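You operate a simulated robot arm through the tools that you are given. There is no shell and no other tool. Be economical: measure what you need, move in short steps, check, and stop when the job is done.

You run a simulated two-armed robot. Do the job below in one go: nothing can be reset, and whatever is moved stays where it is left.

Task
The belt wanders: correct it at tension screw No 1 and prove it.
Fine: stop the belt before the screw is touched; a quarter turn clockwise lowers the reading by 5 mm; run it till tracking gauge No 1 rests on 0 mm; leave it stopped. Hands and what they hold stay out of the tunnel and off the running belt.

It is judged by the outcome, as a careful person would: the job done as asked, and still so three seconds after it is handed in. It fails if anything else is knocked over, pushed out of place, dropped, spilled or broken.

Robot
Two 7-joint arms with fingered hands on one trunk, on a base that drives. Base frame: it is fixed to the floor where the robot stands at the start and does not move with it; the origin is under the middle of the robot, x ahead of it, y to its left, z up. Units: mm, rad, N and s.
The left shoulder is at the start at [54, 158, 1044], the right one opposite. With the tool pointing down near the work surface each hand reaches from about 380 to 840 mm from the robot's upright axis, wherever it stands, measured 20 degrees to its own side. Places, roughly: belt speed dial [0, 1400, 1000]; exit shield [200, 2800, 900]; exit shield knob [-200, 2700, 1000]; fan switch [0, 1600, 1200]; feed shield [600, 1500, 900]; feed shield knob [200, 1300, 1000]; feed start button [500, 100, 800]; feed stop button [500, 0, 800]; lamp power dial [0, 1600, 1000]; lamp switch [100, 1500, 1200]; mains switch [-100, 1800, 1000]; tension screw number one [300, 600, 700]; tension screw number two [1400, 900, 700]; tracking gauge number one [500, 0, 700]. Payload 4 kg a hand.
Tool frame (each hand has its own): the origin (TCP) lies between the finger pads and is the grasp point; the fingertips stand 30 mm ahead of it; z points along the fingers, y is the line along which they close. Largest opening 104 mm; the body of the gripper starts 35 mm behind the TCP. The gripper is a hand of 4 fingers: y runs from the thumb to the fingers, the wrist lies at [-15, -104, -178] in the tool frame, and closing takes about 1.5 s.
Orientation is that of the tool frame in the base frame, as [roll, pitch, yaw] about the fixed x, y, z axes, in that order (R = Rz(yaw) Ry(pitch) Rx(roll)). With the fingers straight down and the wrist toward the robot, the tool's x, y and z point along [0, 1, 0], [1, 0, 0] and [0, 0, -1] of the base frame.

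Tools
- The arms move only by the tool move_arm. It takes "left_targets", "right_targets" or both (then of equal length, played together; a hand with none holds still); each is a list of rows, each an object of numbers (a shift or turn left out is 0, a gripper value left out holds the last): "tx", "ty", "tz": the shift along the base's x, y, z in m; "rx", "ry", "rz": the turn, a rotation vector about the base's x, y, z in rad; "jaw": the finger opening in m, from 0 to 0.104. In form: [{"tx": .., "ty": .., "tz": .., "rx": .., "ry": .., "rz": .., "jaw": ..}, ...]. A call has 1 to 20 rows; each row shifts and turns the commanded pose from where the row before left it. Rows are played at 5 a second. More than 50 mm and 0.15 rad between two rows, or a gripper value outside its range, and nothing of the call is played. Where a pose cannot be reached the arm comes as near as it can. A force on the tool above 90 N (or 10 N above the force at the start of the call, whichever is more), or a blocked arm, ends the call early, and 0.2 s more pass. The fingers move at their own pace (about 45 mm/s each) and stop on an object; they squeeze with about 27 N. The grip force told is the motor's: it shows also when the fingers shut on nothing. Time passes only in rows, and 0.2 s behind the last, so rows that do not move let the fingers close. The reply holds the time, the measured pose of the TCP, the force on the tool along the base axes, the opening and the grip force, in the units named above and with some noise, with the torque about the TCP (base axes, N m) and any sound that the robot's microphone picked up.
- Cameras (640 x 400 px; columns grow to the right, rows downward): "scene" is now at [118.7, 54.7, 1223.7]; the picture's right is [0.60, -0.80, -0.01], its down [-0.41, -0.30, -0.86] and it looks along [0.69, 0.52, -0.51] (base axes); focal length 214 px, centre (320, 200). "left" rides on the left gripper at [-61, -92, -130] in its tool frame; the picture's right is [-0.81, -0.27, 0.52], its down [0.53, -0.71, 0.46] and it looks along [0.24, 0.64, 0.72] (tool axes); focal length 275 px, centre (320, 200). "right" rides on the right gripper at [61, -92, -130] in its tool frame; the picture's right is [-0.81, 0.28, -0.52], its down [-0.53, -0.71, 0.46] and it looks along [-0.24, 0.65, 0.72] (tool axes); focal length 275 px, centre (320, 200). There is no depth. A picture from a camera that has moved, and an enlarged one, comes with that camera's place and axes in the base frame and with its lens.
- get_image(camera): a new picture of that camera. The clock stands still meanwhile.
- slide_trunk(by): slides the trunk up (or, below 0, down) by that many mm; the arms and the scene camera ride with it, the base frame stays. It gives what a move gives, with no picture.
- roll_base(legs): drives the robot by 1 to 6 legs, each [ahead, turn to the left] in mm and rad, along the robot's own axes; the way and the turn of a leg run together, so that a leg with both is an arc; at most 1500 mm and 3.142 rad a leg. The arms and the cameras ride along, it lands a little off, and it stops where it bumps. It gives what a move gives.
- hand_shape(shape, hand): the hand has 4 fingers and takes this shape, open, in about a second: jaw (thumb against the fingers, like two jaws); tri (thumb and two fingers); tip (a fingertip pinch); poke (one finger out to press); point (the index stretched); flat (the hand flat); cup (the hand cupped); fist (a fist). The gripper value then closes the fingers along that shape, each until it touches; the sizes above hold for jaw. It gives what a move gives, with no picture.
- pan_tilt(pan, tilt): turns the head with the scene camera to pan (to the left, within 1.396 rad either way) and tilt (down, from -0.506 to 1.204), counted from straight ahead of the robot. It gives what a move gives.
- inspect(camera, box): a new picture of the part [left, top, right, bottom] of that camera's present view, enlarged. The clock stands still meanwhile.
- sign_off(): hands the job in; it is judged then, once.

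Work in short steps. Places have to be worked out from the pictures, the camera data and where the tool is seen: move nearer, look again, correct. Check each grasp and each placing, and mend what went wrong. You have 120 turns and 88 pictures in all, those below and enlarged ones among them. Open the grippers and draw the arms clear of the work before you hand the job in, unless the task says otherwise; then end with one line.

The tools are called after "Emit:" as a command line: name --argument value ..., lists and objects as JSON in quotes. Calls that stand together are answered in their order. move_arm: Moves the arms, as the interface text tells. Its arguments: {"type":"object","properties":{"left_targets":{"type":"array","items":{"type":"object","properties":{"tx":{"type":"number"},"ty":{"type":"number"},"tz":{"type":"number"},"rx":{"type":"number"},"ry":{"type":"number"},"rz":{"type":"number"},"jaw":{"type":"number"}}}},"right_targets":{"type":"array","items":{"type":"object","properties":{"tx":{"type":"number"},"ty":{"type":"number"},"tz":{"type":"number"},"rx":{"type":"number"},"ry":{"type":"number"},"rz":{"type":"number"},"jaw":{"type":"number"}}}}},"required":[]} The other tools are called the same way: slide_trunk (by) slides the trunk up or down; hand_shape (shape, hand) gives the hand a shape; roll_base (legs) drives the base; pan_tilt (pan, tilt) turns the head that bears the scene camera; get_image (camera) takes a picture; inspect (camera, box) takes an enlarged picture of a part of a camera's view; sign_off () hands the job in.

At the start:

```text
time: 0.0
left_tcp_pos: [392.0, 488.7, 1053.9]
left_tcp_rot: [-3.14, 0.002, 1.571]
left_force: [0.4, -0.7, -0.3]
left_wrist_torque: [0.0, -0.02, -0.02]
left_gripper_width: 103.7
left_grasp_force: 0.1
left_shape: jaw
right_tcp_pos: [450.2, 56.1, 1156.5]
right_tcp_rot: [-3.139, -0.001, 1.57]
right_force: [-0.2, -0.6, -0.5]
right_wrist_torque: [-0.01, 0.0, 0.02]
right_gripper_width: 103.4
right_grasp_force: 0.0
right_shape: jaw
trunk travel left (down, up): [-250.0, 257.0]
robot x, y, heading: [-0.7, 1.9, -0.0]
head pan, tilt: [0.639, 0.52]
```

scene: 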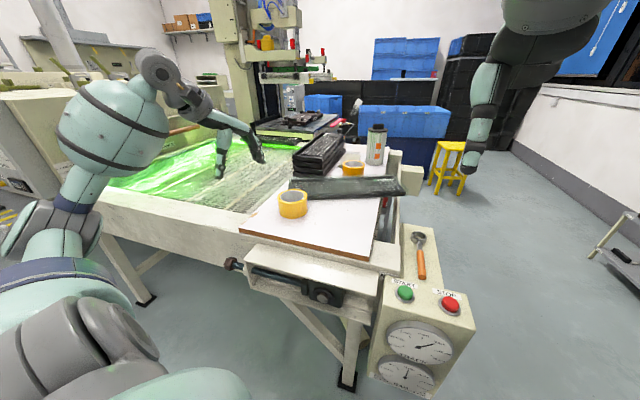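
right: 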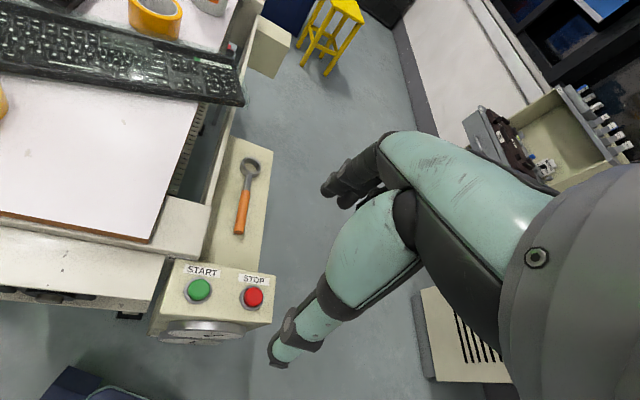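
left: 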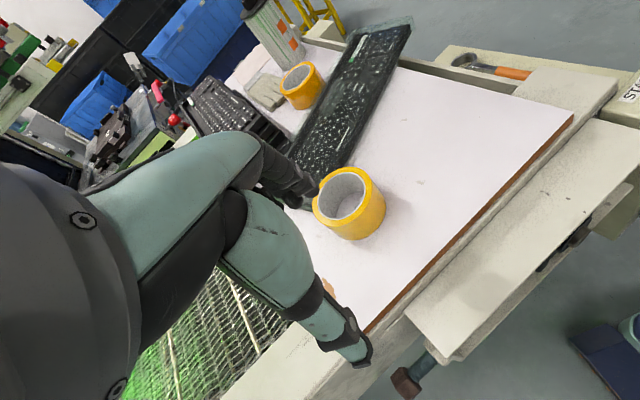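

I see the control box with START/STOP, two dials, a wrench-like tool, and the screw ends at the belt's near roller. I look closer at the box and the screw.

Emit:
inspect --camera "scene" --box '[360, 220, 500, 400]'

Emit:
inspect --camera "scene" --box '[200, 230, 380, 340]'

Emit:
inspect --camera "left" --box '[340, 200, 640, 400]'

```text
2.22 times, centred on (430, 310) of scene
camera zoom: at [118.7, 54.7, 1223.7], right [0.6, -0.8, -0.01], down [-0.41, -0.3, -0.86], along [0.69, 0.52, -0.51], focal length 477 px, centre (76, -44)
```

zoom: 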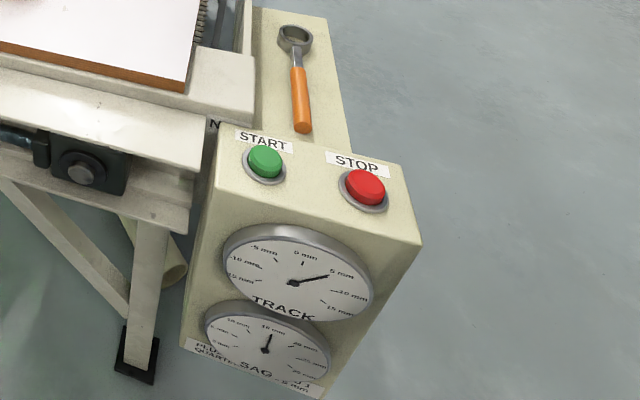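

```text
3.56 times, centred on (290, 285) of scene
camera zoom: at [118.7, 54.7, 1223.7], right [0.6, -0.8, -0.01], down [-0.41, -0.3, -0.86], along [0.69, 0.52, -0.51], focal length 763 px, centre (427, -102)
```

zoom: 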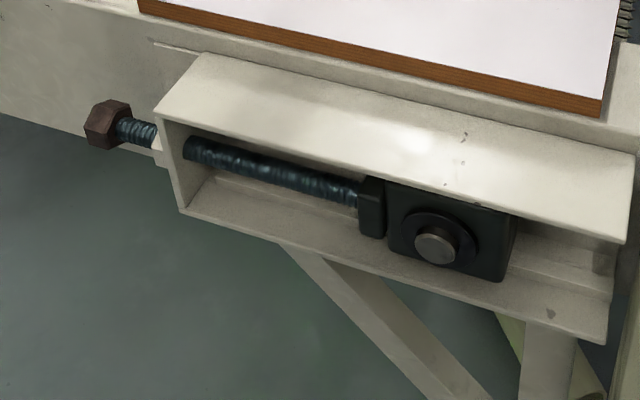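

```text
2.00 times, centred on (490, 300) of left
camera zoom: at [299.2, 426.8, 1186.0], right [-0.28, -0.81, -0.52], down [-0.71, 0.53, -0.45], along [0.64, 0.24, -0.73], focal length 551 px, centre (-20, 0)
```

zoom: 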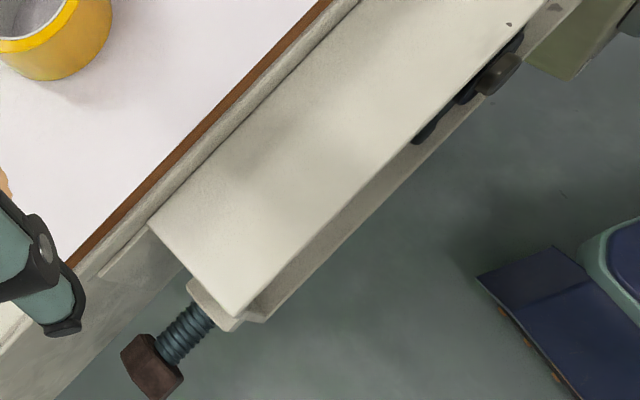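

Triangulating: STOP's top is about [522, 2, 787], the screw head about [330, 560, 720], its axis about 18° off y, and TRACK reads about +5 mm. I shape the right hand to poke and move above STOP.

Emit:
hand_shape --shape "poke" --hand "right"

Emit:
move_arm --right_targets '[{"tx": 0.024, "ty": -0.018, "tz": -0.04}, {"tx": 0.024, "ty": -0.018, "tz": -0.04}, {"tx": 0.024, "ty": -0.018, "tz": -0.04}, {"tz": -0.049}, {"tz": -0.049}, {"tz": -0.04}]'

Emit:
get_image --camera "right"

Emit:
get_image --camera "scene"

```text
time: 0.9
left_tcp_pos: [378.6, 489.0, 1058.8]
left_tcp_rot: [3.129, 0.0, 1.574]
left_force: [-0.2, -0.6, -0.2]
left_wrist_torque: [-0.02, -0.01, 0.01]
left_gripper_width: 103.7
left_grasp_force: 0.0
left_shape: jaw
right_tcp_pos: [435.9, 55.1, 1161.5]
right_tcp_rot: [3.129, 0.0, 1.569]
right_force: [0.1, 0.2, 0.2]
right_wrist_torque: [-0.02, 0.0, 0.04]
right_gripper_width: 0.0
right_grasp_force: 0.0
right_shape: poke
trunk travel left (down, up): [-250.0, 257.0]
robot x, y, heading: [0.5, 1.6, -0.0]
head pan, tilt: [0.639, 0.52]
```

```text
time: 2.3
left_tcp_pos: [380.7, 489.3, 1059.2]
left_tcp_rot: [3.132, 0.001, 1.572]
left_force: [-0.5, 0.1, 0.1]
left_wrist_torque: [-0.02, -0.01, 0.03]
left_gripper_width: 104.0
left_grasp_force: 0.0
left_shape: jaw
right_tcp_pos: [508.2, 2.1, 900.7]
right_tcp_rot: [3.13, 0.001, 1.568]
right_force: [-0.8, -0.4, -0.3]
right_wrist_torque: [0.02, -0.01, 0.01]
right_gripper_width: 0.0
right_grasp_force: 0.1
right_shape: poke
trunk travel left (down, up): [-250.0, 257.0]
robot x, y, heading: [-2.2, -3.1, -0.0]
head pan, tilt: [0.639, 0.52]
```

```text
81 pictures are left
camera right: at [415.0, 63.5, 1030.1], right [0.27, -0.81, 0.52], down [-0.71, -0.53, -0.46], along [0.65, -0.24, -0.72], focal length 275 px, centre (320, 200)
```

right: 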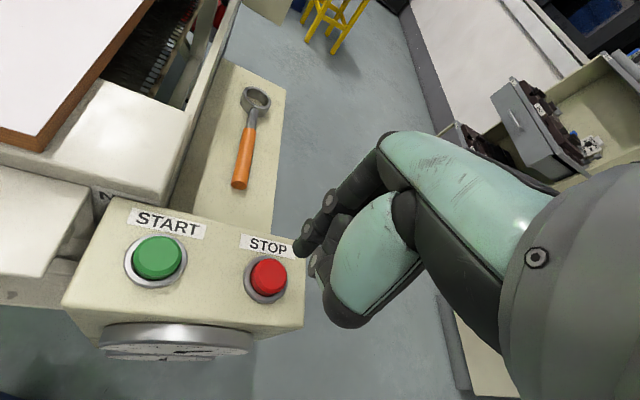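

```text
80 pictures are left
camera scene: at [119.4, 54.5, 1223.6], right [0.6, -0.8, -0.01], down [-0.41, -0.3, -0.86], along [0.69, 0.52, -0.51], focal length 214 px, centre (320, 200)
```

scene: 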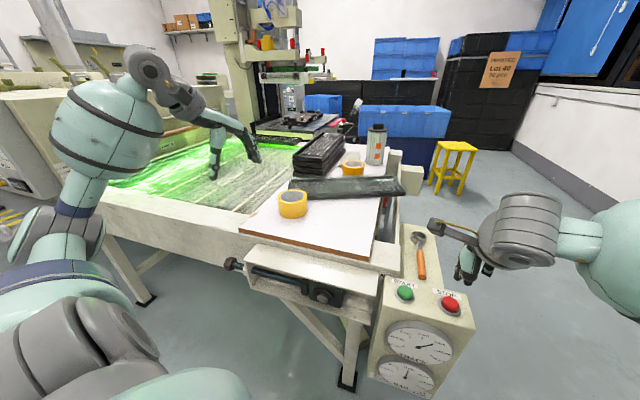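

The fingertip seems to be near TCP+30 mm; I enlarge to confirm before going down.

Emit:
inspect --camera "right" --box '[220, 160, 420, 340]'

Emit:
inspect --camera "scene" --box '[400, 190, 540, 330]'

Emit:
inspect --camera "scene" --box '[375, 310, 465, 400]'

```text
2.22 times, centred on (320, 250) of right
camera zoom: at [415.0, 63.5, 1030.1], right [0.27, -0.81, 0.52], down [-0.71, -0.53, -0.46], along [0.65, -0.24, -0.72], focal length 612 px, centre (320, 89)
```

zoom: 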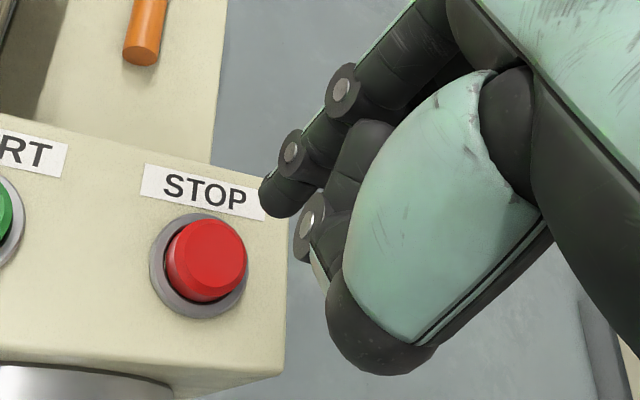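

```text
2.86 times, centred on (470, 260) of scene
camera zoom: at [119.4, 54.5, 1223.6], right [0.6, -0.8, -0.01], down [-0.41, -0.3, -0.86], along [0.69, 0.52, -0.51], focal length 613 px, centre (-109, 29)
```

zoom: 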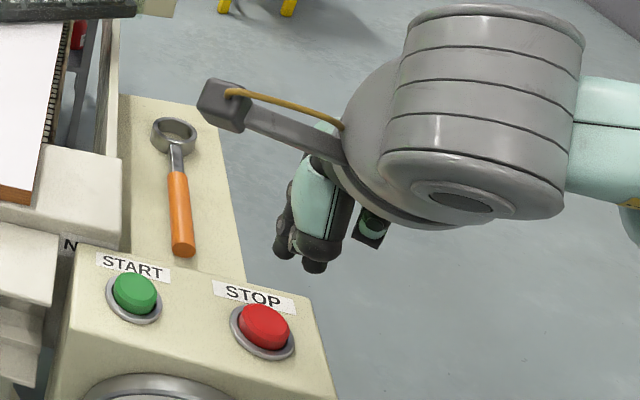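

```text
4.44 times, centred on (420, 355) of scene
camera zoom: at [119.4, 54.5, 1223.6], right [0.6, -0.8, -0.01], down [-0.41, -0.3, -0.86], along [0.69, 0.52, -0.51], focal length 953 px, centre (-124, -489)
```

zoom: 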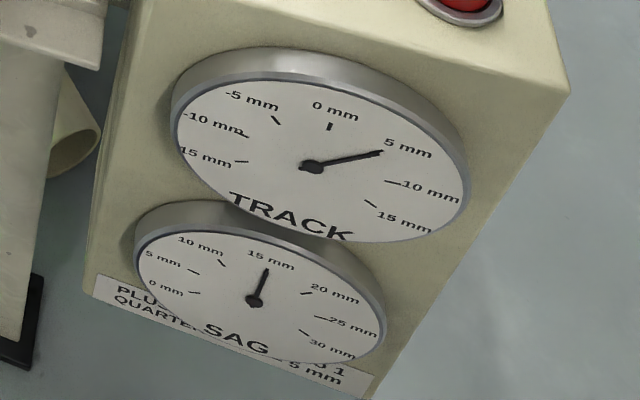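

TRACK clearly reads +5 mm, and the fingertip is about 32 mm under the TCP. I line up over STOP and descend in small steps.

Emit:
move_arm --right_targets '[{"tx": 0.012, "ty": 0.001, "tz": -0.03}, {"tz": -0.03}, {}]'

Emit:
inspect --camera "right" --box '[220, 160, 420, 340]'

Emit:
inspect --camera "scene" --box '[400, 230, 510, 330]'

```text
time: 3.1
left_tcp_pos: [378.9, 488.9, 1059.0]
left_tcp_rot: [3.129, 0.0, 1.573]
left_force: [-0.5, 0.4, -0.2]
left_wrist_torque: [0.03, 0.0, 0.05]
left_gripper_width: 103.9
left_grasp_force: 0.0
left_shape: jaw
right_tcp_pos: [520.3, 2.7, 841.7]
right_tcp_rot: [3.129, 0.001, 1.571]
right_force: [-0.2, 0.3, -0.1]
right_wrist_torque: [-0.01, 0.01, -0.01]
right_gripper_width: 0.1
right_grasp_force: 0.1
right_shape: poke
trunk travel left (down, up): [-250.0, 257.0]
robot x, y, heading: [1.1, 3.7, 0.005]
head pan, tilt: [0.639, 0.52]
```

```text
2.22 times, centred on (320, 250) of right
camera zoom: at [427.1, 64.7, 971.8], right [0.27, -0.81, 0.52], down [-0.71, -0.53, -0.46], along [0.65, -0.24, -0.72], focal length 612 px, centre (320, 89)
```

zoom: 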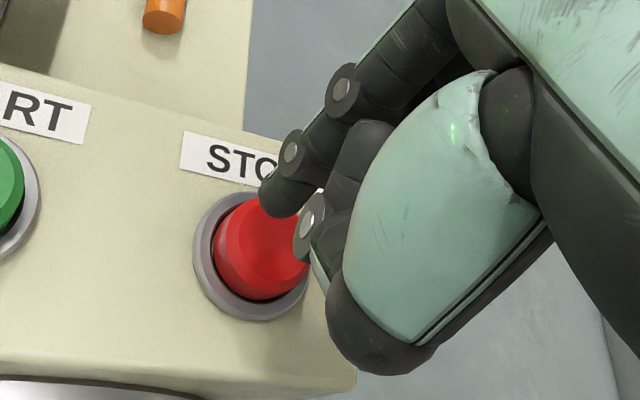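

```text
4.00 times, centred on (455, 280) of scene
camera zoom: at [118.5, 54.6, 1223.7], right [0.6, -0.8, -0.01], down [-0.41, -0.3, -0.86], along [0.69, 0.52, -0.51], focal length 858 px, centre (-220, -120)
```

zoom: 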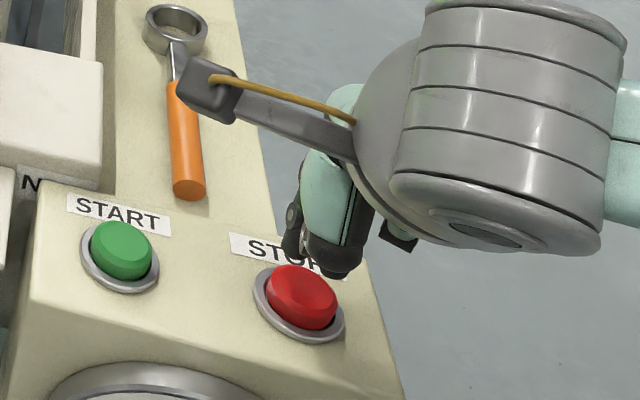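

Aligned: the finger will meet the button's middle. I descend in 5 mm steps till there is contact or a click.

Emit:
move_arm --right_targets '[{"tz": -0.007}, {"tz": -0.007}, {"tz": -0.005}, {"tz": -0.004}, {}]'

Emit:
inspect --camera "right" --box '[220, 160, 420, 340]'

```text
time: 4.3
left_tcp_pos: [379.0, 489.6, 1060.0]
left_tcp_rot: [3.129, 0.001, 1.573]
left_force: [-0.9, 0.5, 0.1]
left_wrist_torque: [0.02, 0.02, 0.01]
left_gripper_width: 103.9
left_grasp_force: 0.1
left_shape: jaw
right_tcp_pos: [520.5, 2.5, 822.1]
right_tcp_rot: [3.128, 0.001, 1.57]
right_force: [2.9, -0.1, 9.1]
right_wrist_torque: [-0.12, -0.09, 0.02]
right_gripper_width: 0.0
right_grasp_force: 0.1
right_shape: poke
trunk travel left (down, up): [-250.0, 257.0]
robot x, y, heading: [1.0, 1.9, 0.0]
head pan, tilt: [0.639, 0.52]
```

```text
2.22 times, centred on (320, 250) of right
camera zoom: at [426.7, 64.7, 951.3], right [0.27, -0.81, 0.52], down [-0.71, -0.53, -0.47], along [0.65, -0.24, -0.72], focal length 612 px, centre (320, 89)
```

zoom: 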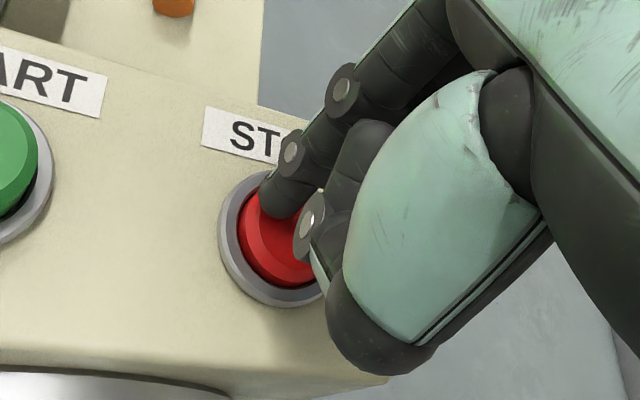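

Contact at 9 N and the button is moving in. A little more travel, then release.

Emit:
move_arm --right_targets '[{"tz": -0.003}, {"tz": -0.003}, {"tz": -0.003}, {}]'

Emit:
get_image --camera "scene"

```text
time: 5.3
left_tcp_pos: [377.2, 488.3, 1060.1]
left_tcp_rot: [3.129, 0.002, 1.572]
left_force: [0.5, -0.2, -0.8]
left_wrist_torque: [-0.02, -0.02, 0.01]
left_gripper_width: 104.2
left_grasp_force: 0.0
left_shape: jaw
right_tcp_pos: [520.9, 1.8, 819.2]
right_tcp_rot: [3.115, -0.006, 1.569]
right_force: [5.6, -7.1, 42.6]
right_wrist_torque: [-0.49, -0.16, 0.09]
right_gripper_width: 0.2
right_grasp_force: 0.0
right_shape: poke
trunk travel left (down, up): [-250.0, 257.0]
robot x, y, heading: [-1.9, 4.2, 0.004]
head pan, tilt: [0.639, 0.52]
```

```text
73 pictures are left
camera scene: at [115.0, 53.8, 1224.3], right [0.6, -0.8, -0.01], down [-0.41, -0.3, -0.86], along [0.69, 0.52, -0.5], focal length 214 px, centre (320, 200)
```

scene: 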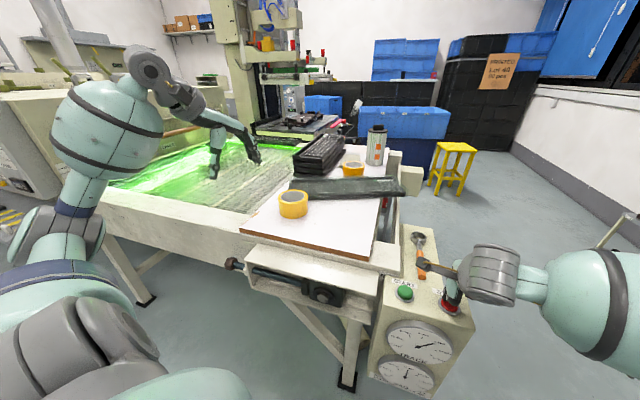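

The button bottomed out at 43 N. I lift off and look at the belt mesh at two times to see whether it stands still.

Emit:
move_arm --right_targets '[{"tz": 0.03}, {"tz": 0.04}, {"tz": 0.04}]'

Emit:
inspect --camera "scene" --box '[100, 130, 300, 250]'

Emit:
move_arm --right_targets '[{"tz": 0.02}, {"tz": 0.02}]'

Emit:
inspect --camera "scene" --box '[100, 130, 300, 250]'

Emit:
inspect --camera "right" --box '[40, 60, 340, 360]'

```text
time: 6.1
left_tcp_pos: [379.8, 489.7, 1058.3]
left_tcp_rot: [3.132, 0.0, 1.572]
left_force: [0.6, 0.4, 0.3]
left_wrist_torque: [-0.03, -0.03, 0.02]
left_gripper_width: 103.7
left_grasp_force: 0.0
left_shape: jaw
right_tcp_pos: [519.4, 2.0, 921.3]
right_tcp_rot: [3.133, 0.003, 1.571]
right_force: [-0.2, -0.4, 0.7]
right_wrist_torque: [0.02, -0.01, 0.0]
right_gripper_width: 0.0
right_grasp_force: 0.1
right_shape: poke
trunk travel left (down, up): [-250.0, 257.0]
robot x, y, heading: [0.7, 3.1, 0.003]
head pan, tilt: [0.639, 0.52]
```

```text
3.20 times, centred on (200, 190) of scene
camera zoom: at [119.0, 55.1, 1223.6], right [0.6, -0.8, -0.01], down [-0.41, -0.3, -0.86], along [0.69, 0.52, -0.51], focal length 686 px, centre (704, 232)
```

zoom: 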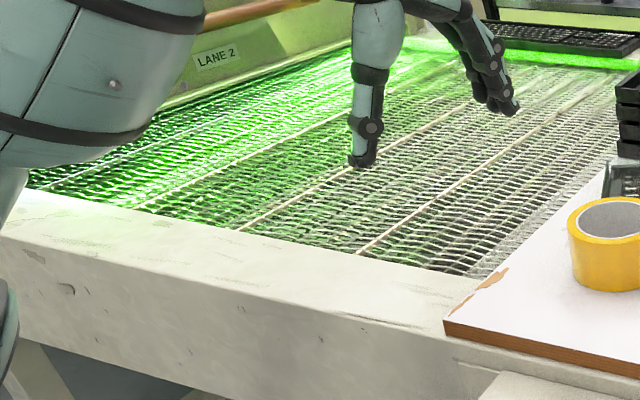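

```text
time: 6.7
left_tcp_pos: [378.5, 489.1, 1060.1]
left_tcp_rot: [3.13, 0.0, 1.572]
left_force: [-0.4, -0.3, -0.3]
left_wrist_torque: [0.03, 0.01, -0.02]
left_gripper_width: 103.7
left_grasp_force: 0.0
left_shape: jaw
right_tcp_pos: [520.0, 0.3, 961.7]
right_tcp_rot: [3.129, 0.001, 1.569]
right_force: [-0.2, 1.1, 0.2]
right_wrist_torque: [0.01, 0.0, 0.02]
right_gripper_width: 0.0
right_grasp_force: 0.0
right_shape: poke
trunk travel left (down, up): [-250.0, 257.0]
robot x, y, heading: [2.5, -3.1, -0.002]
head pan, tilt: [0.639, 0.52]
```

```text
3.20 times, centred on (200, 190) of scene
camera zoom: at [118.7, 54.7, 1223.7], right [0.6, -0.8, -0.01], down [-0.41, -0.3, -0.86], along [0.69, 0.52, -0.51], focal length 686 px, centre (704, 232)
```

zoom: 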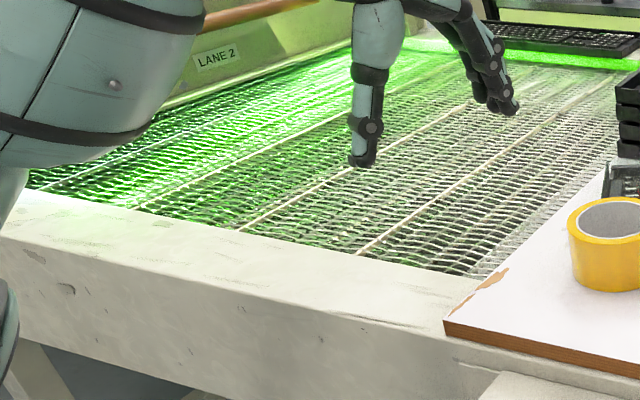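

```text
1.33 times, centred on (190, 210) of right
camera zoom: at [427.4, 63.3, 1091.5], right [0.27, -0.81, 0.52], down [-0.71, -0.53, -0.46], along [0.65, -0.24, -0.72], focal length 367 px, centre (493, 187)
```

zoom: 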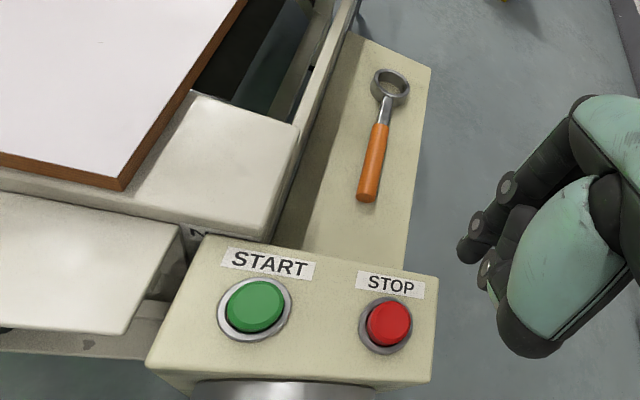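

The belt looks identical in the two pictures, so it is stopped. Now I bring the left hand over the screw head, turned to its axis, for a closer look.

Emit:
move_arm --left_targets '[{"tx": -0.016, "ty": 0.024, "tz": -0.03, "rz": 0.1}, {"tx": -0.016, "ty": 0.024, "tz": -0.03, "rz": 0.1}, {"tx": -0.016, "ty": 0.024, "tz": -0.03, "rz": 0.12}, {"tz": -0.03}, {}]'

Emit:
get_image --camera "left"

Emit:
get_image --camera "scene"

```text
time: 7.9
left_tcp_pos: [330.8, 559.9, 940.7]
left_tcp_rot: [3.129, -0.001, 1.892]
left_force: [-0.1, -0.4, 0.6]
left_wrist_torque: [-0.02, 0.02, 0.0]
left_gripper_width: 103.9
left_grasp_force: 0.1
left_shape: jaw
right_tcp_pos: [519.6, 1.8, 961.7]
right_tcp_rot: [3.129, 0.001, 1.568]
right_force: [-0.7, 0.4, -0.1]
right_wrist_torque: [-0.01, 0.02, 0.03]
right_gripper_width: 0.0
right_grasp_force: 0.1
right_shape: poke
trunk travel left (down, up): [-250.0, 257.0]
robot x, y, heading: [4.7, 0.8, 0.005]
head pan, tilt: [0.639, 0.52]
```

```text
69 pictures are left
camera left: at [261.4, 471.6, 1071.0], right [0.0, -0.85, -0.52], down [-0.84, 0.28, -0.46], along [0.54, 0.44, -0.72], focal length 275 px, centre (320, 200)
```

left: 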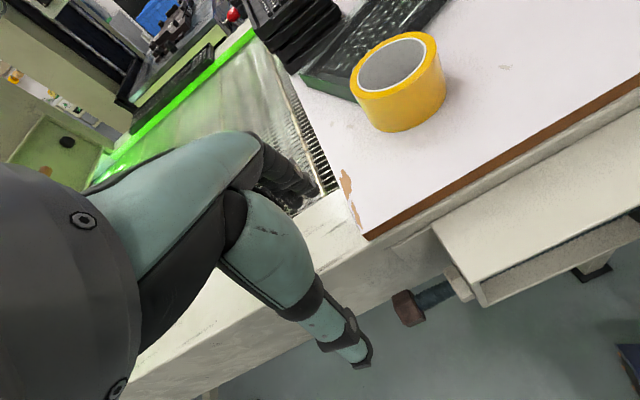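

```text
68 pictures are left
camera scene: at [118.7, 54.6, 1223.7], right [0.6, -0.8, -0.01], down [-0.41, -0.3, -0.86], along [0.69, 0.52, -0.51], focal length 214 px, centre (320, 200)
```

scene: 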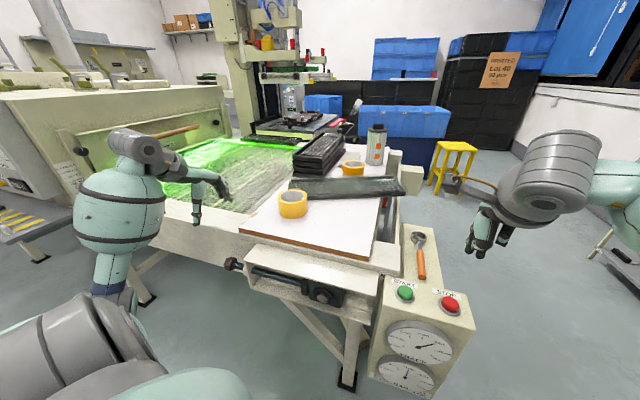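

Head again at about [330, 562, 720]. I enlarge for its size, its hex orientation and the gap to the frame.

Emit:
inspect --camera "left" --box '[340, 240, 500, 350]'

Emit:
inspect --camera "scene" --box '[210, 240, 270, 290]'

```text
3.64 times, centred on (420, 295) of left
camera zoom: at [261.4, 471.6, 1071.0], right [0.0, -0.85, -0.52], down [-0.84, 0.28, -0.46], along [0.54, 0.44, -0.72], focal length 1001 px, centre (-44, -146)
```

zoom: 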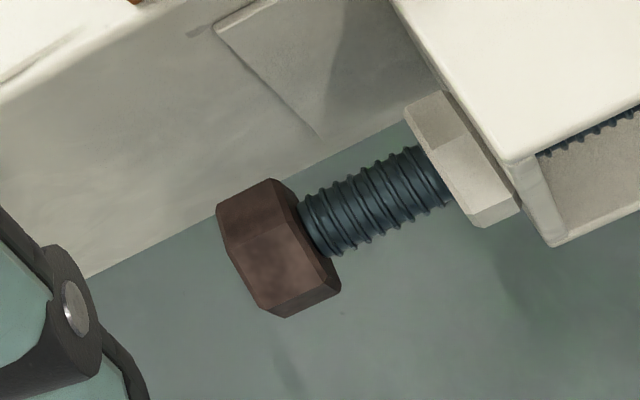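

```text
8.00 times, centred on (240, 265) of scene
camera zoom: at [118.7, 54.6, 1223.7], right [0.6, -0.8, -0.01], down [-0.41, -0.3, -0.86], along [0.69, 0.52, -0.51], focal length 1716 px, centre (960, -320)
```

zoom: 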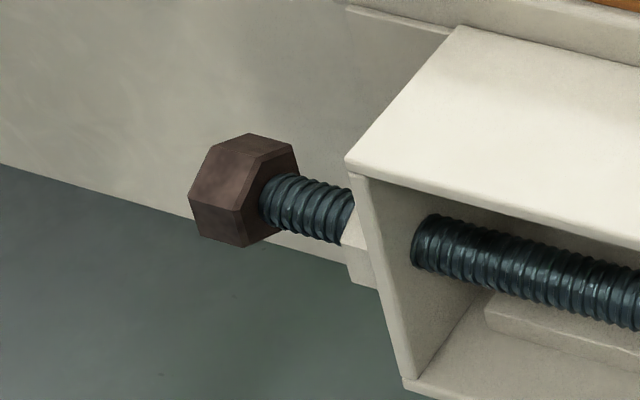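

The head is about 37 mm across flats, its flats at about 17/77/137° from vertical, and the frame wall lies some 50 mm behind it. I plan to grip from the robot's side and turn 60° then 30°; first I raise the hands and turn the robot left to face it.

Emit:
move_arm --left_targets '[{"tz": 0.04, "tx": -0.03}, {"tz": 0.04, "tx": -0.03}, {"tz": 0.03}, {}]' --right_targets '[{"tz": 0.04, "tx": -0.04, "ty": -0.04}, {"tz": 0.04, "tx": -0.04, "ty": -0.04}, {"tz": 0.04, "tx": -0.04, "ty": -0.04}, {}]'

Emit:
roll_base --legs '[[0, 0.6]]'

Emit:
pan_tilt --pan 0.4 --tilt 0.7

Emit:
get_image --camera "scene"

```text
refused: row 1 steps farther than a row can; nothing moved
```

```text
time: 10.2
left_tcp_pos: [-40.0, 648.8, 940.8]
left_tcp_rot: [3.131, -0.001, 2.487]
left_force: [1.4, -0.2, 0.1]
left_wrist_torque: [0.02, -0.04, 0.04]
left_gripper_width: 104.0
left_grasp_force: 0.1
left_shape: jaw
right_tcp_pos: [430.3, 292.7, 962.9]
right_tcp_rot: [3.128, -0.001, 2.163]
right_force: [0.2, -0.7, -0.5]
right_wrist_torque: [0.01, 0.01, -0.03]
right_gripper_width: 0.0
right_grasp_force: 0.0
right_shape: poke
trunk travel left (down, up): [-250.0, 257.0]
robot x, y, heading: [-0.5, -4.6, 0.592]
head pan, tilt: [0.639, 0.52]
```

```text
time: 10.9
left_tcp_pos: [-48.6, 642.8, 944.3]
left_tcp_rot: [3.12, 0.002, 2.487]
left_force: [-0.2, -1.0, 0.1]
left_wrist_torque: [-0.02, -0.01, -0.02]
left_gripper_width: 104.2
left_grasp_force: 0.0
left_shape: jaw
right_tcp_pos: [419.1, 284.9, 968.5]
right_tcp_rot: [3.117, -0.001, 2.164]
right_force: [-0.7, -0.3, -0.2]
right_wrist_torque: [0.02, 0.0, 0.0]
right_gripper_width: 0.2
right_grasp_force: 0.0
right_shape: poke
trunk travel left (down, up): [-250.0, 257.0]
robot x, y, heading: [0.4, -5.1, 0.597]
head pan, tilt: [0.4, 0.7]
```

```text
65 pictures are left
camera scene: at [85.2, 94.5, 1208.0], right [0.84, -0.55, -0.01], down [-0.36, -0.55, -0.76], along [0.41, 0.64, -0.65], focal length 214 px, centre (320, 200)
```

scene: 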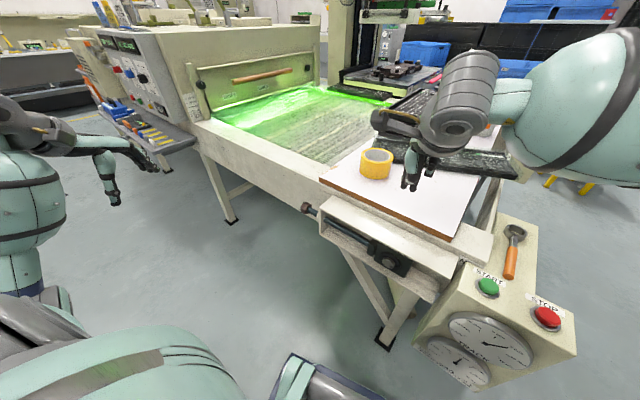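

Turn went safely. I retract the right hand away from the machine and raise it, then lower the trunk for a horizontal reach with the left.

Emit:
move_arm --right_targets '[{"tz": 0.04, "tx": -0.015, "ty": -0.02}, {"tz": 0.04, "tx": -0.015, "ty": -0.02}, {"tz": 0.04, "tx": -0.015, "ty": -0.02}, {"tx": -0.02, "ty": -0.04}, {"tx": -0.02, "ty": -0.04}, {"tx": -0.02, "ty": -0.04}]'

Emit:
slide_trunk --by -180

Emit:
get_image --camera "scene"

```text
time: 12.3
left_tcp_pos: [-48.3, 642.7, 945.7]
left_tcp_rot: [3.119, 0.001, 2.488]
left_force: [0.0, -0.1, 0.9]
left_wrist_torque: [-0.01, -0.01, -0.02]
left_gripper_width: 104.0
left_grasp_force: 0.1
left_shape: jaw
right_tcp_pos: [322.0, 106.6, 1087.9]
right_tcp_rot: [3.128, -0.008, 2.146]
right_force: [-0.1, 0.6, 0.3]
right_wrist_torque: [0.05, -0.02, 0.04]
right_gripper_width: 0.0
right_grasp_force: 0.1
right_shape: poke
trunk travel left (down, up): [-250.0, 257.0]
robot x, y, heading: [4.1, -4.9, 0.596]
head pan, tilt: [0.4, 0.7]
```

```text
time: 14.3
left_tcp_pos: [-49.5, 642.5, 764.3]
left_tcp_rot: [3.118, 0.002, 2.487]
left_force: [0.2, 0.6, 0.3]
left_wrist_torque: [0.0, -0.02, 0.0]
left_gripper_width: 103.8
left_grasp_force: 0.0
left_shape: jaw
right_tcp_pos: [318.8, 107.5, 907.8]
right_tcp_rot: [3.118, -0.004, 2.158]
right_force: [-0.1, -0.6, 0.1]
right_wrist_torque: [0.0, -0.01, -0.01]
right_gripper_width: 0.1
right_grasp_force: 0.1
right_shape: poke
trunk travel left (down, up): [-70.0, 437.0]
robot x, y, heading: [0.9, -1.7, 0.598]
head pan, tilt: [0.4, 0.7]
```

```text
64 pictures are left
camera scene: at [85.5, 89.6, 1022.9], right [0.81, -0.58, 0.0], down [-0.4, -0.56, -0.73], along [0.42, 0.59, -0.69], focal length 214 px, centre (320, 200)
```

scene: 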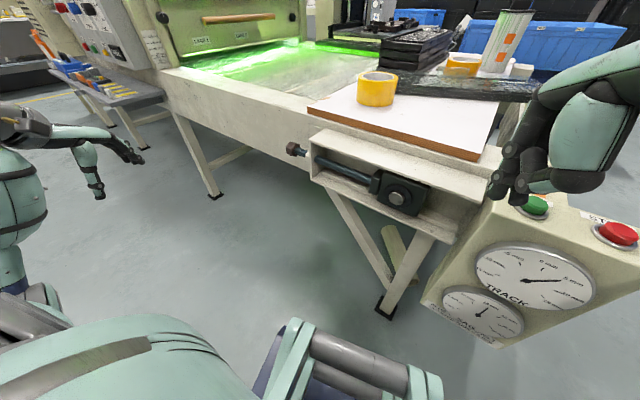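

Good view. Now I bring the left hand to a standoff on the robot side of the head: yaw to the screw axis, then tilt 47° about it.

Emit:
move_arm --left_targets '[{"tx": 0.03, "ty": -0.01, "tz": 0.006, "rz": -0.1}, {"tx": 0.03, "ty": -0.01, "tz": 0.006, "rz": -0.1}, {"tx": 0.03, "ty": -0.01, "tz": 0.006, "rz": -0.1}, {"tx": 0.03, "ty": -0.01, "tz": 0.006, "rz": -0.1}, {"tx": 0.03, "ty": -0.01, "tz": 0.006, "rz": -0.1}, {"tx": 0.03, "ty": -0.01, "tz": 0.008, "rz": -0.095}, {"tx": 0.017, "ty": -0.008, "rx": 0.043, "ry": -0.13}, {"tx": 0.017, "ty": -0.008, "rx": 0.043, "ry": -0.13}, {"tx": 0.017, "ty": -0.008, "rx": 0.043, "ry": -0.13}, {"tx": 0.017, "ty": -0.008, "rx": 0.043, "ry": -0.13}, {"tx": 0.017, "ty": -0.008, "rx": 0.043, "ry": -0.13}, {"tx": 0.017, "ty": -0.008, "rx": 0.043, "ry": -0.13}, {"jaw": 0.07}, {}]'

Emit:
get_image --camera "left"

Emit:
get_image --camera "scene"

```text
time: 17.4
left_tcp_pos: [233.3, 534.9, 801.7]
left_tcp_rot: [2.297, 0.003, 1.889]
left_force: [0.0, -0.3, 0.4]
left_wrist_torque: [-0.01, -0.01, -0.03]
left_gripper_width: 70.3
left_grasp_force: 0.0
left_shape: jaw
right_tcp_pos: [318.6, 106.6, 906.9]
right_tcp_rot: [3.118, -0.002, 2.16]
right_force: [-0.3, -0.6, 0.8]
right_wrist_torque: [0.0, 0.02, -0.01]
right_gripper_width: 0.0
right_grasp_force: 0.0
right_shape: poke
trunk travel left (down, up): [-70.0, 437.0]
robot x, y, heading: [-1.2, -3.6, 0.599]
head pan, tilt: [0.4, 0.7]
```

```text
63 pictures are left
camera left: at [100.9, 426.8, 820.4], right [0.45, -0.71, -0.55], down [-0.29, 0.46, -0.84], along [0.85, 0.53, 0.0], focal length 275 px, centre (320, 200)
```

left: 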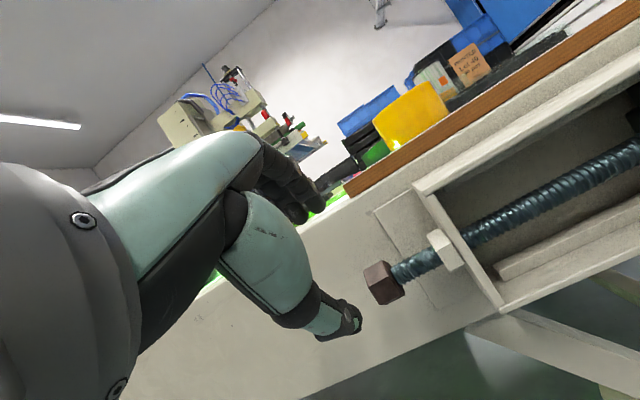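

```text
62 pictures are left
camera scene: at [85.3, 89.4, 1022.2], right [0.81, -0.58, 0.0], down [-0.41, -0.56, -0.72], along [0.42, 0.59, -0.69], focal length 214 px, centre (320, 200)
```

scene: 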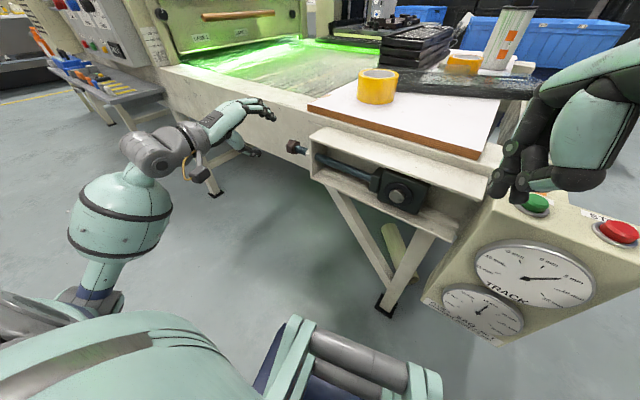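

Reached well. I enlarge the head in both views to refine its place and the flats' angle.

Emit:
inspect --camera "left" --box '[310, 220, 450, 340]'

Emit:
inspect --camera "scene" --box '[225, 85, 345, 165]'

```text
3.33 times, centred on (380, 280) of left
camera zoom: at [100.9, 426.8, 820.4], right [0.45, -0.71, -0.55], down [-0.29, 0.46, -0.84], along [0.85, 0.53, 0.0], focal length 918 px, centre (120, -67)
```

zoom: 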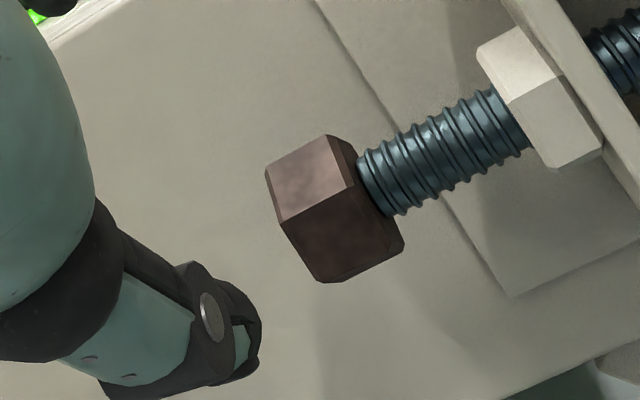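

```text
5.00 times, centred on (285, 125) of scene
camera zoom: at [85.3, 89.4, 1022.2], right [0.81, -0.58, 0.0], down [-0.41, -0.56, -0.72], along [0.42, 0.59, -0.69], focal length 1072 px, centre (495, 575)
```

zoom: 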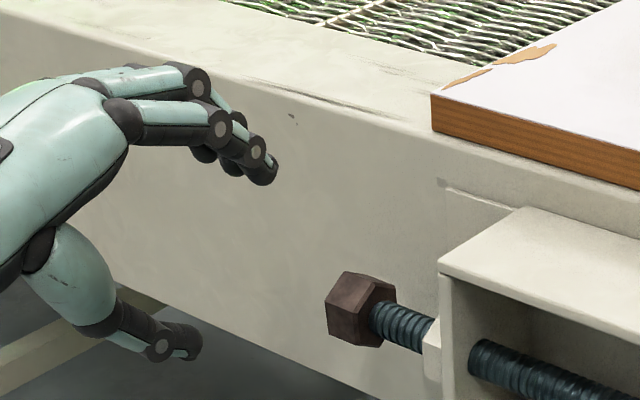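

Head centre refined to [329, 559, 721], flats near 20/80/140°. I advance 90 mm of the 127 mm toward it and look again.

Emit:
move_arm --left_targets '[{"tx": 0.022, "ty": 0.007, "tz": -0.019}, {"tx": 0.022, "ty": 0.007, "tz": -0.019}, {"tx": 0.022, "ty": 0.006, "tz": -0.019}, {}]'

Emit:
inspect --camera "left" --box '[240, 180, 440, 380]'

Emit:
inspect --camera "scene" --box '[225, 85, 345, 165]'

```text
time: 18.4
left_tcp_pos: [300.8, 555.8, 746.3]
left_tcp_rot: [2.296, 0.004, 1.889]
left_force: [0.2, 0.6, 0.5]
left_wrist_torque: [0.01, -0.04, -0.01]
left_gripper_width: 70.4
left_grasp_force: 0.1
left_shape: jaw
right_tcp_pos: [318.2, 107.9, 907.6]
right_tcp_rot: [3.119, -0.002, 2.159]
right_force: [0.4, 0.6, 0.6]
right_wrist_torque: [0.0, 0.0, -0.01]
right_gripper_width: 0.1
right_grasp_force: 0.1
right_shape: poke
trunk travel left (down, up): [-70.0, 437.0]
robot x, y, heading: [1.3, -0.4, 0.597]
head pan, tilt: [0.4, 0.7]
```

```text
2.00 times, centred on (340, 280) of left
camera zoom: at [168.2, 447.9, 765.6], right [0.45, -0.71, -0.55], down [-0.29, 0.46, -0.84], along [0.85, 0.53, 0.0], focal length 551 px, centre (280, 40)
```

zoom: 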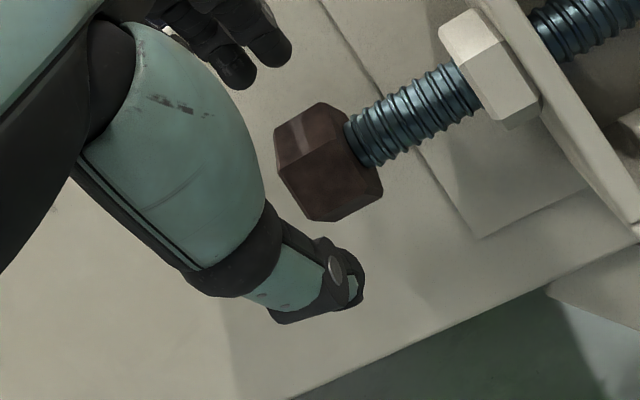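

```text
5.00 times, centred on (285, 125) of scene
camera zoom: at [85.1, 89.3, 1022.2], right [0.81, -0.58, 0.0], down [-0.41, -0.56, -0.72], along [0.42, 0.59, -0.69], focal length 1072 px, centre (495, 575)
```

zoom: 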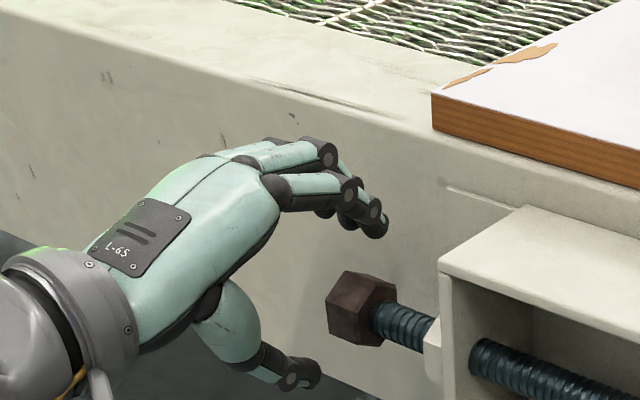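

Aligned well, flats near 22/82/142°. I trim the tilt to 52°, narrow the opening to 55 mm, and advance the last stretch, stopping about 4 mm short of centred to keep the fingertips off the frame.

Emit:
move_arm --left_targets '[{"rx": 0.019, "ry": -0.057, "jaw": 0.056}, {}, {"tx": 0.012, "ty": 0.001, "tz": -0.011}, {"tx": 0.012, "ty": 0.001, "tz": -0.01}, {}]'

Emit:
inspect --camera "left" --box '[240, 180, 440, 380]'

Emit:
inspect --camera "scene" --box '[245, 95, 345, 165]'

```text
time: 19.6
left_tcp_pos: [322.4, 557.6, 722.3]
left_tcp_rot: [2.237, 0.004, 1.888]
left_force: [-1.1, -0.7, -0.4]
left_wrist_torque: [-0.02, 0.0, 0.0]
left_gripper_width: 56.3
left_grasp_force: 0.1
left_shape: jaw
right_tcp_pos: [318.5, 107.4, 905.8]
right_tcp_rot: [3.119, -0.003, 2.162]
right_force: [0.3, 0.3, -0.2]
right_wrist_torque: [-0.01, 0.03, 0.0]
right_gripper_width: 0.0
right_grasp_force: 0.1
right_shape: poke
trunk travel left (down, up): [-70.0, 437.0]
robot x, y, heading: [0.5, 2.1, 0.597]
head pan, tilt: [0.4, 0.7]
```

```text
2.00 times, centred on (340, 280) of left
camera zoom: at [189.7, 448.8, 733.7], right [0.48, -0.7, -0.53], down [-0.24, 0.48, -0.84], along [0.84, 0.53, 0.06], focal length 551 px, centre (280, 40)
```

zoom: 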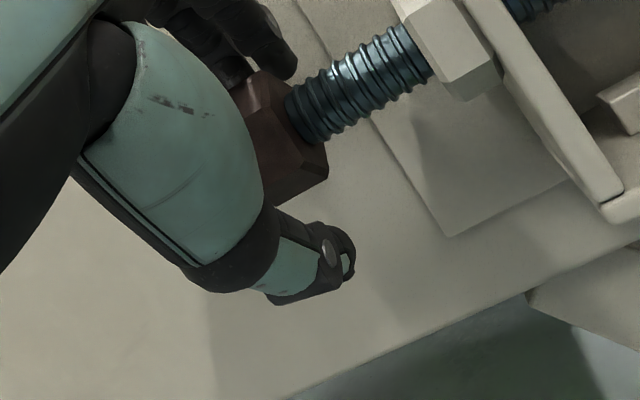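

```text
5.71 times, centred on (295, 130) of scene
camera zoom: at [85.2, 89.4, 1022.1], right [0.81, -0.58, 0.0], down [-0.41, -0.56, -0.72], along [0.42, 0.59, -0.69], focal length 1226 px, centre (463, 600)
```

zoom: 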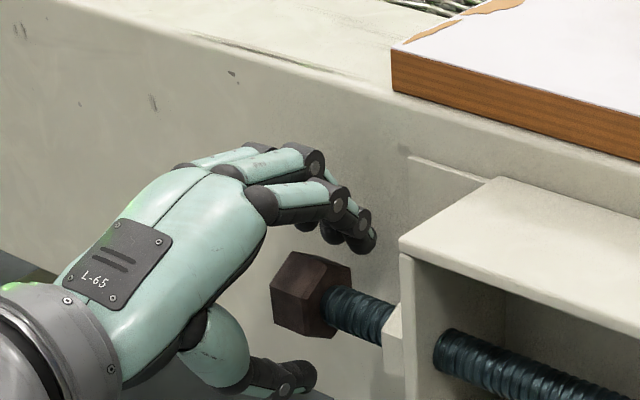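

The head sits between the thumb (below) and the fingers (above). I close.

Emit:
move_arm --left_targets '[{"jaw": 0.03}, {"jaw": 0.02}, {"jaw": 0.01}, {"jaw": 0.0}, {}, {}, {}]'

Emit:
inspect --camera "left" --box '[240, 180, 440, 380]'

Emit:
inspect --camera "scene" --box '[245, 95, 345, 165]'

```text
time: 21.1
left_tcp_pos: [324.2, 557.6, 721.7]
left_tcp_rot: [2.24, 0.004, 1.887]
left_force: [4.7, 0.7, -3.9]
left_wrist_torque: [-0.02, 0.07, 0.02]
left_gripper_width: 28.9
left_grasp_force: 27.2
left_shape: jaw
right_tcp_pos: [319.4, 108.4, 908.2]
right_tcp_rot: [3.121, -0.003, 2.16]
right_force: [0.2, -0.3, 0.4]
right_wrist_torque: [-0.04, 0.01, -0.03]
right_gripper_width: 0.1
right_grasp_force: 0.1
right_shape: poke
trunk travel left (down, up): [-70.0, 437.0]
robot x, y, heading: [1.1, 0.2, 0.594]
head pan, tilt: [0.4, 0.7]
```

```text
2.00 times, centred on (340, 280) of left
camera zoom: at [190.1, 449.0, 733.1], right [0.48, -0.7, -0.53], down [-0.25, 0.48, -0.84], along [0.84, 0.53, 0.06], focal length 551 px, centre (280, 40)
```

zoom: 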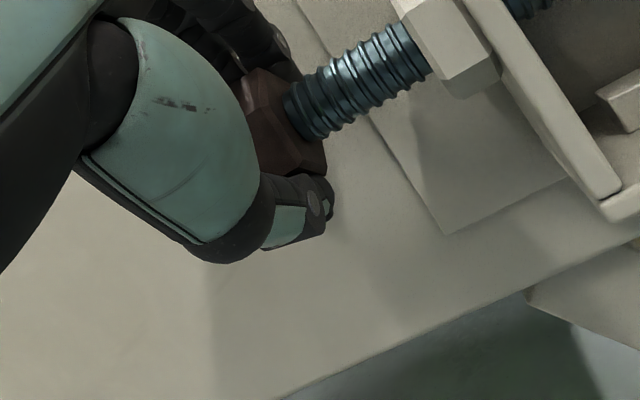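

```text
5.71 times, centred on (295, 130) of scene
camera zoom: at [86.0, 90.1, 1022.0], right [0.81, -0.58, -0.01], down [-0.41, -0.56, -0.72], along [0.41, 0.59, -0.69], focal length 1226 px, centre (463, 600)
```

zoom: 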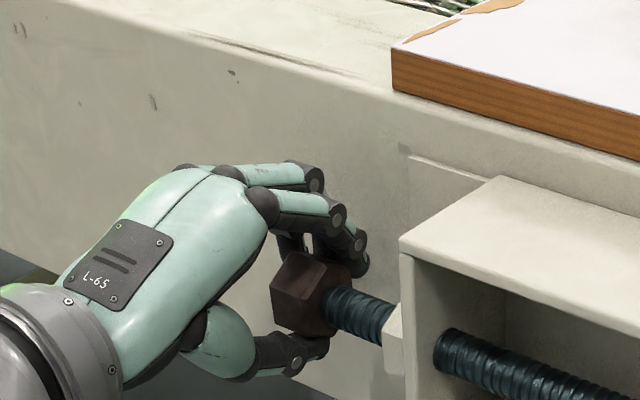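

Firm grip, 27 N. I start the clockwise turn (top toward the robot) with 15° and watch torque.

Emit:
move_arm --left_targets '[{"rx": 0.041, "ry": -0.1234, "tz": -0.0006}, {"rx": 0.041, "ry": -0.1234, "tz": -0.0006}, {}]'

Emit:
inspect --camera "scene" --box '[245, 95, 345, 165]'

Emit:
inspect --camera "left" --box '[240, 180, 440, 380]'

```text
time: 21.9
left_tcp_pos: [322.7, 557.9, 721.6]
left_tcp_rot: [1.98, 0.003, 1.89]
left_force: [3.4, -0.7, -8.2]
left_wrist_torque: [-0.07, 0.16, -0.04]
left_gripper_width: 28.7
left_grasp_force: 27.0
left_shape: jaw
right_tcp_pos: [318.7, 108.6, 906.3]
right_tcp_rot: [3.123, -0.002, 2.161]
right_force: [0.0, 0.0, 0.1]
right_wrist_torque: [-0.02, 0.04, 0.0]
right_gripper_width: 0.0
right_grasp_force: 0.0
right_shape: poke
trunk travel left (down, up): [-70.0, 437.0]
robot x, y, heading: [-0.6, -6.0, 0.592]
head pan, tilt: [0.4, 0.7]
```

```text
5.71 times, centred on (295, 130) of scene
camera zoom: at [86.0, 90.3, 1021.9], right [0.81, -0.58, 0.0], down [-0.41, -0.56, -0.72], along [0.41, 0.59, -0.69], focal length 1226 px, centre (463, 600)
```

zoom: 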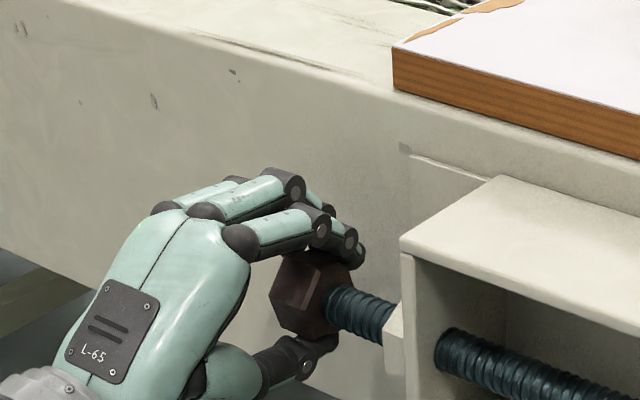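

```text
2.00 times, centred on (340, 280) of left
camera zoom: at [192.7, 449.9, 690.0], right [0.6, -0.66, -0.46], down [-0.04, 0.55, -0.84], along [0.8, 0.52, 0.3], focal length 551 px, centre (280, 40)
```

zoom: 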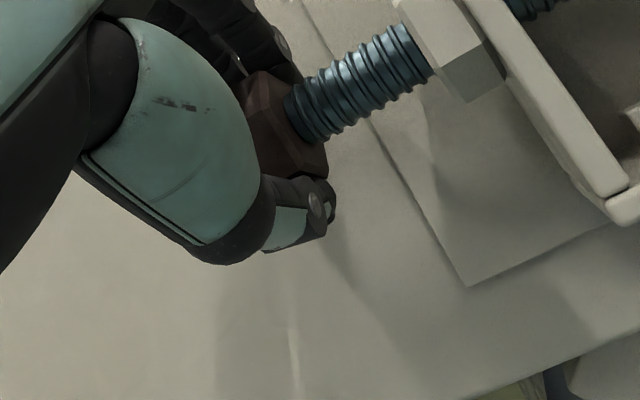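

The head turns with the hand, with little torque. I go on to about 60°.

Emit:
move_arm --left_targets '[{"rx": 0.041, "ry": -0.1234, "tz": -0.0005}, {"rx": 0.041, "ry": -0.1234, "tz": -0.0005}, {"rx": 0.041, "ry": -0.1234, "tx": 0.0004, "tz": -0.0005}, {"rx": 0.041, "ry": -0.1234, "tx": 0.0004, "tz": -0.0005}, {"rx": 0.041, "ry": -0.1234, "tx": 0.0005, "tz": -0.0004}, {"rx": 0.041, "ry": -0.1234, "tx": 0.0005, "tz": -0.0004}, {}]'

Emit:
get_image --camera "scene"

Emit:
inspect --camera "left" --box '[240, 180, 440, 380]'

```text
time: 23.6
left_tcp_pos: [326.2, 557.6, 718.3]
left_tcp_rot: [1.2, 0.0, 1.887]
left_force: [7.2, 4.8, -12.7]
left_wrist_torque: [-0.13, 0.23, 0.04]
left_gripper_width: 27.9
left_grasp_force: 26.9
left_shape: jaw
right_tcp_pos: [319.0, 109.4, 905.2]
right_tcp_rot: [3.123, -0.002, 2.162]
right_force: [-0.5, -0.1, -0.4]
right_wrist_torque: [0.0, -0.01, 0.03]
right_gripper_width: 0.0
right_grasp_force: 0.1
right_shape: poke
trunk travel left (down, up): [-70.0, 437.0]
robot x, y, heading: [-2.0, -1.8, 0.595]
head pan, tilt: [0.4, 0.7]
```

```text
51 pictures are left
camera scene: at [86.7, 91.3, 1021.8], right [0.82, -0.58, -0.01], down [-0.41, -0.57, -0.72], along [0.41, 0.59, -0.7], focal length 214 px, centre (320, 200)
```

scene: 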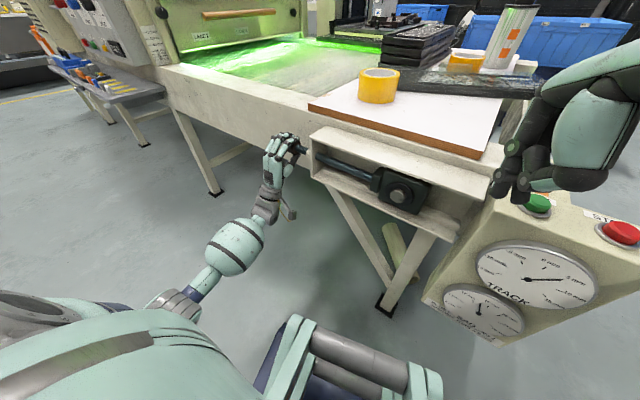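

```text
2.00 times, centred on (340, 280) of left
camera zoom: at [260.0, 471.5, 585.9], right [0.81, -0.59, -0.07], down [0.48, 0.72, -0.5], along [0.34, 0.37, 0.86], focal length 551 px, centre (280, 40)
```

zoom: 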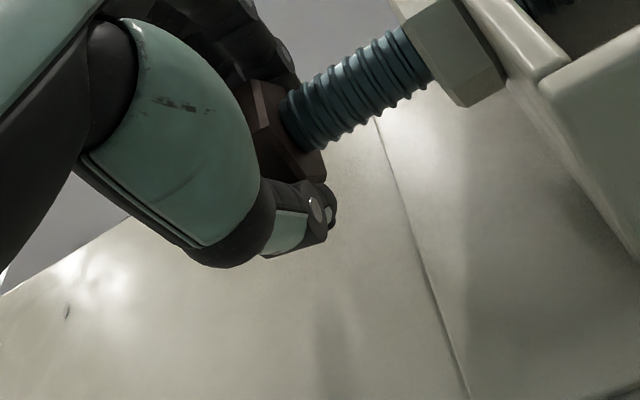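

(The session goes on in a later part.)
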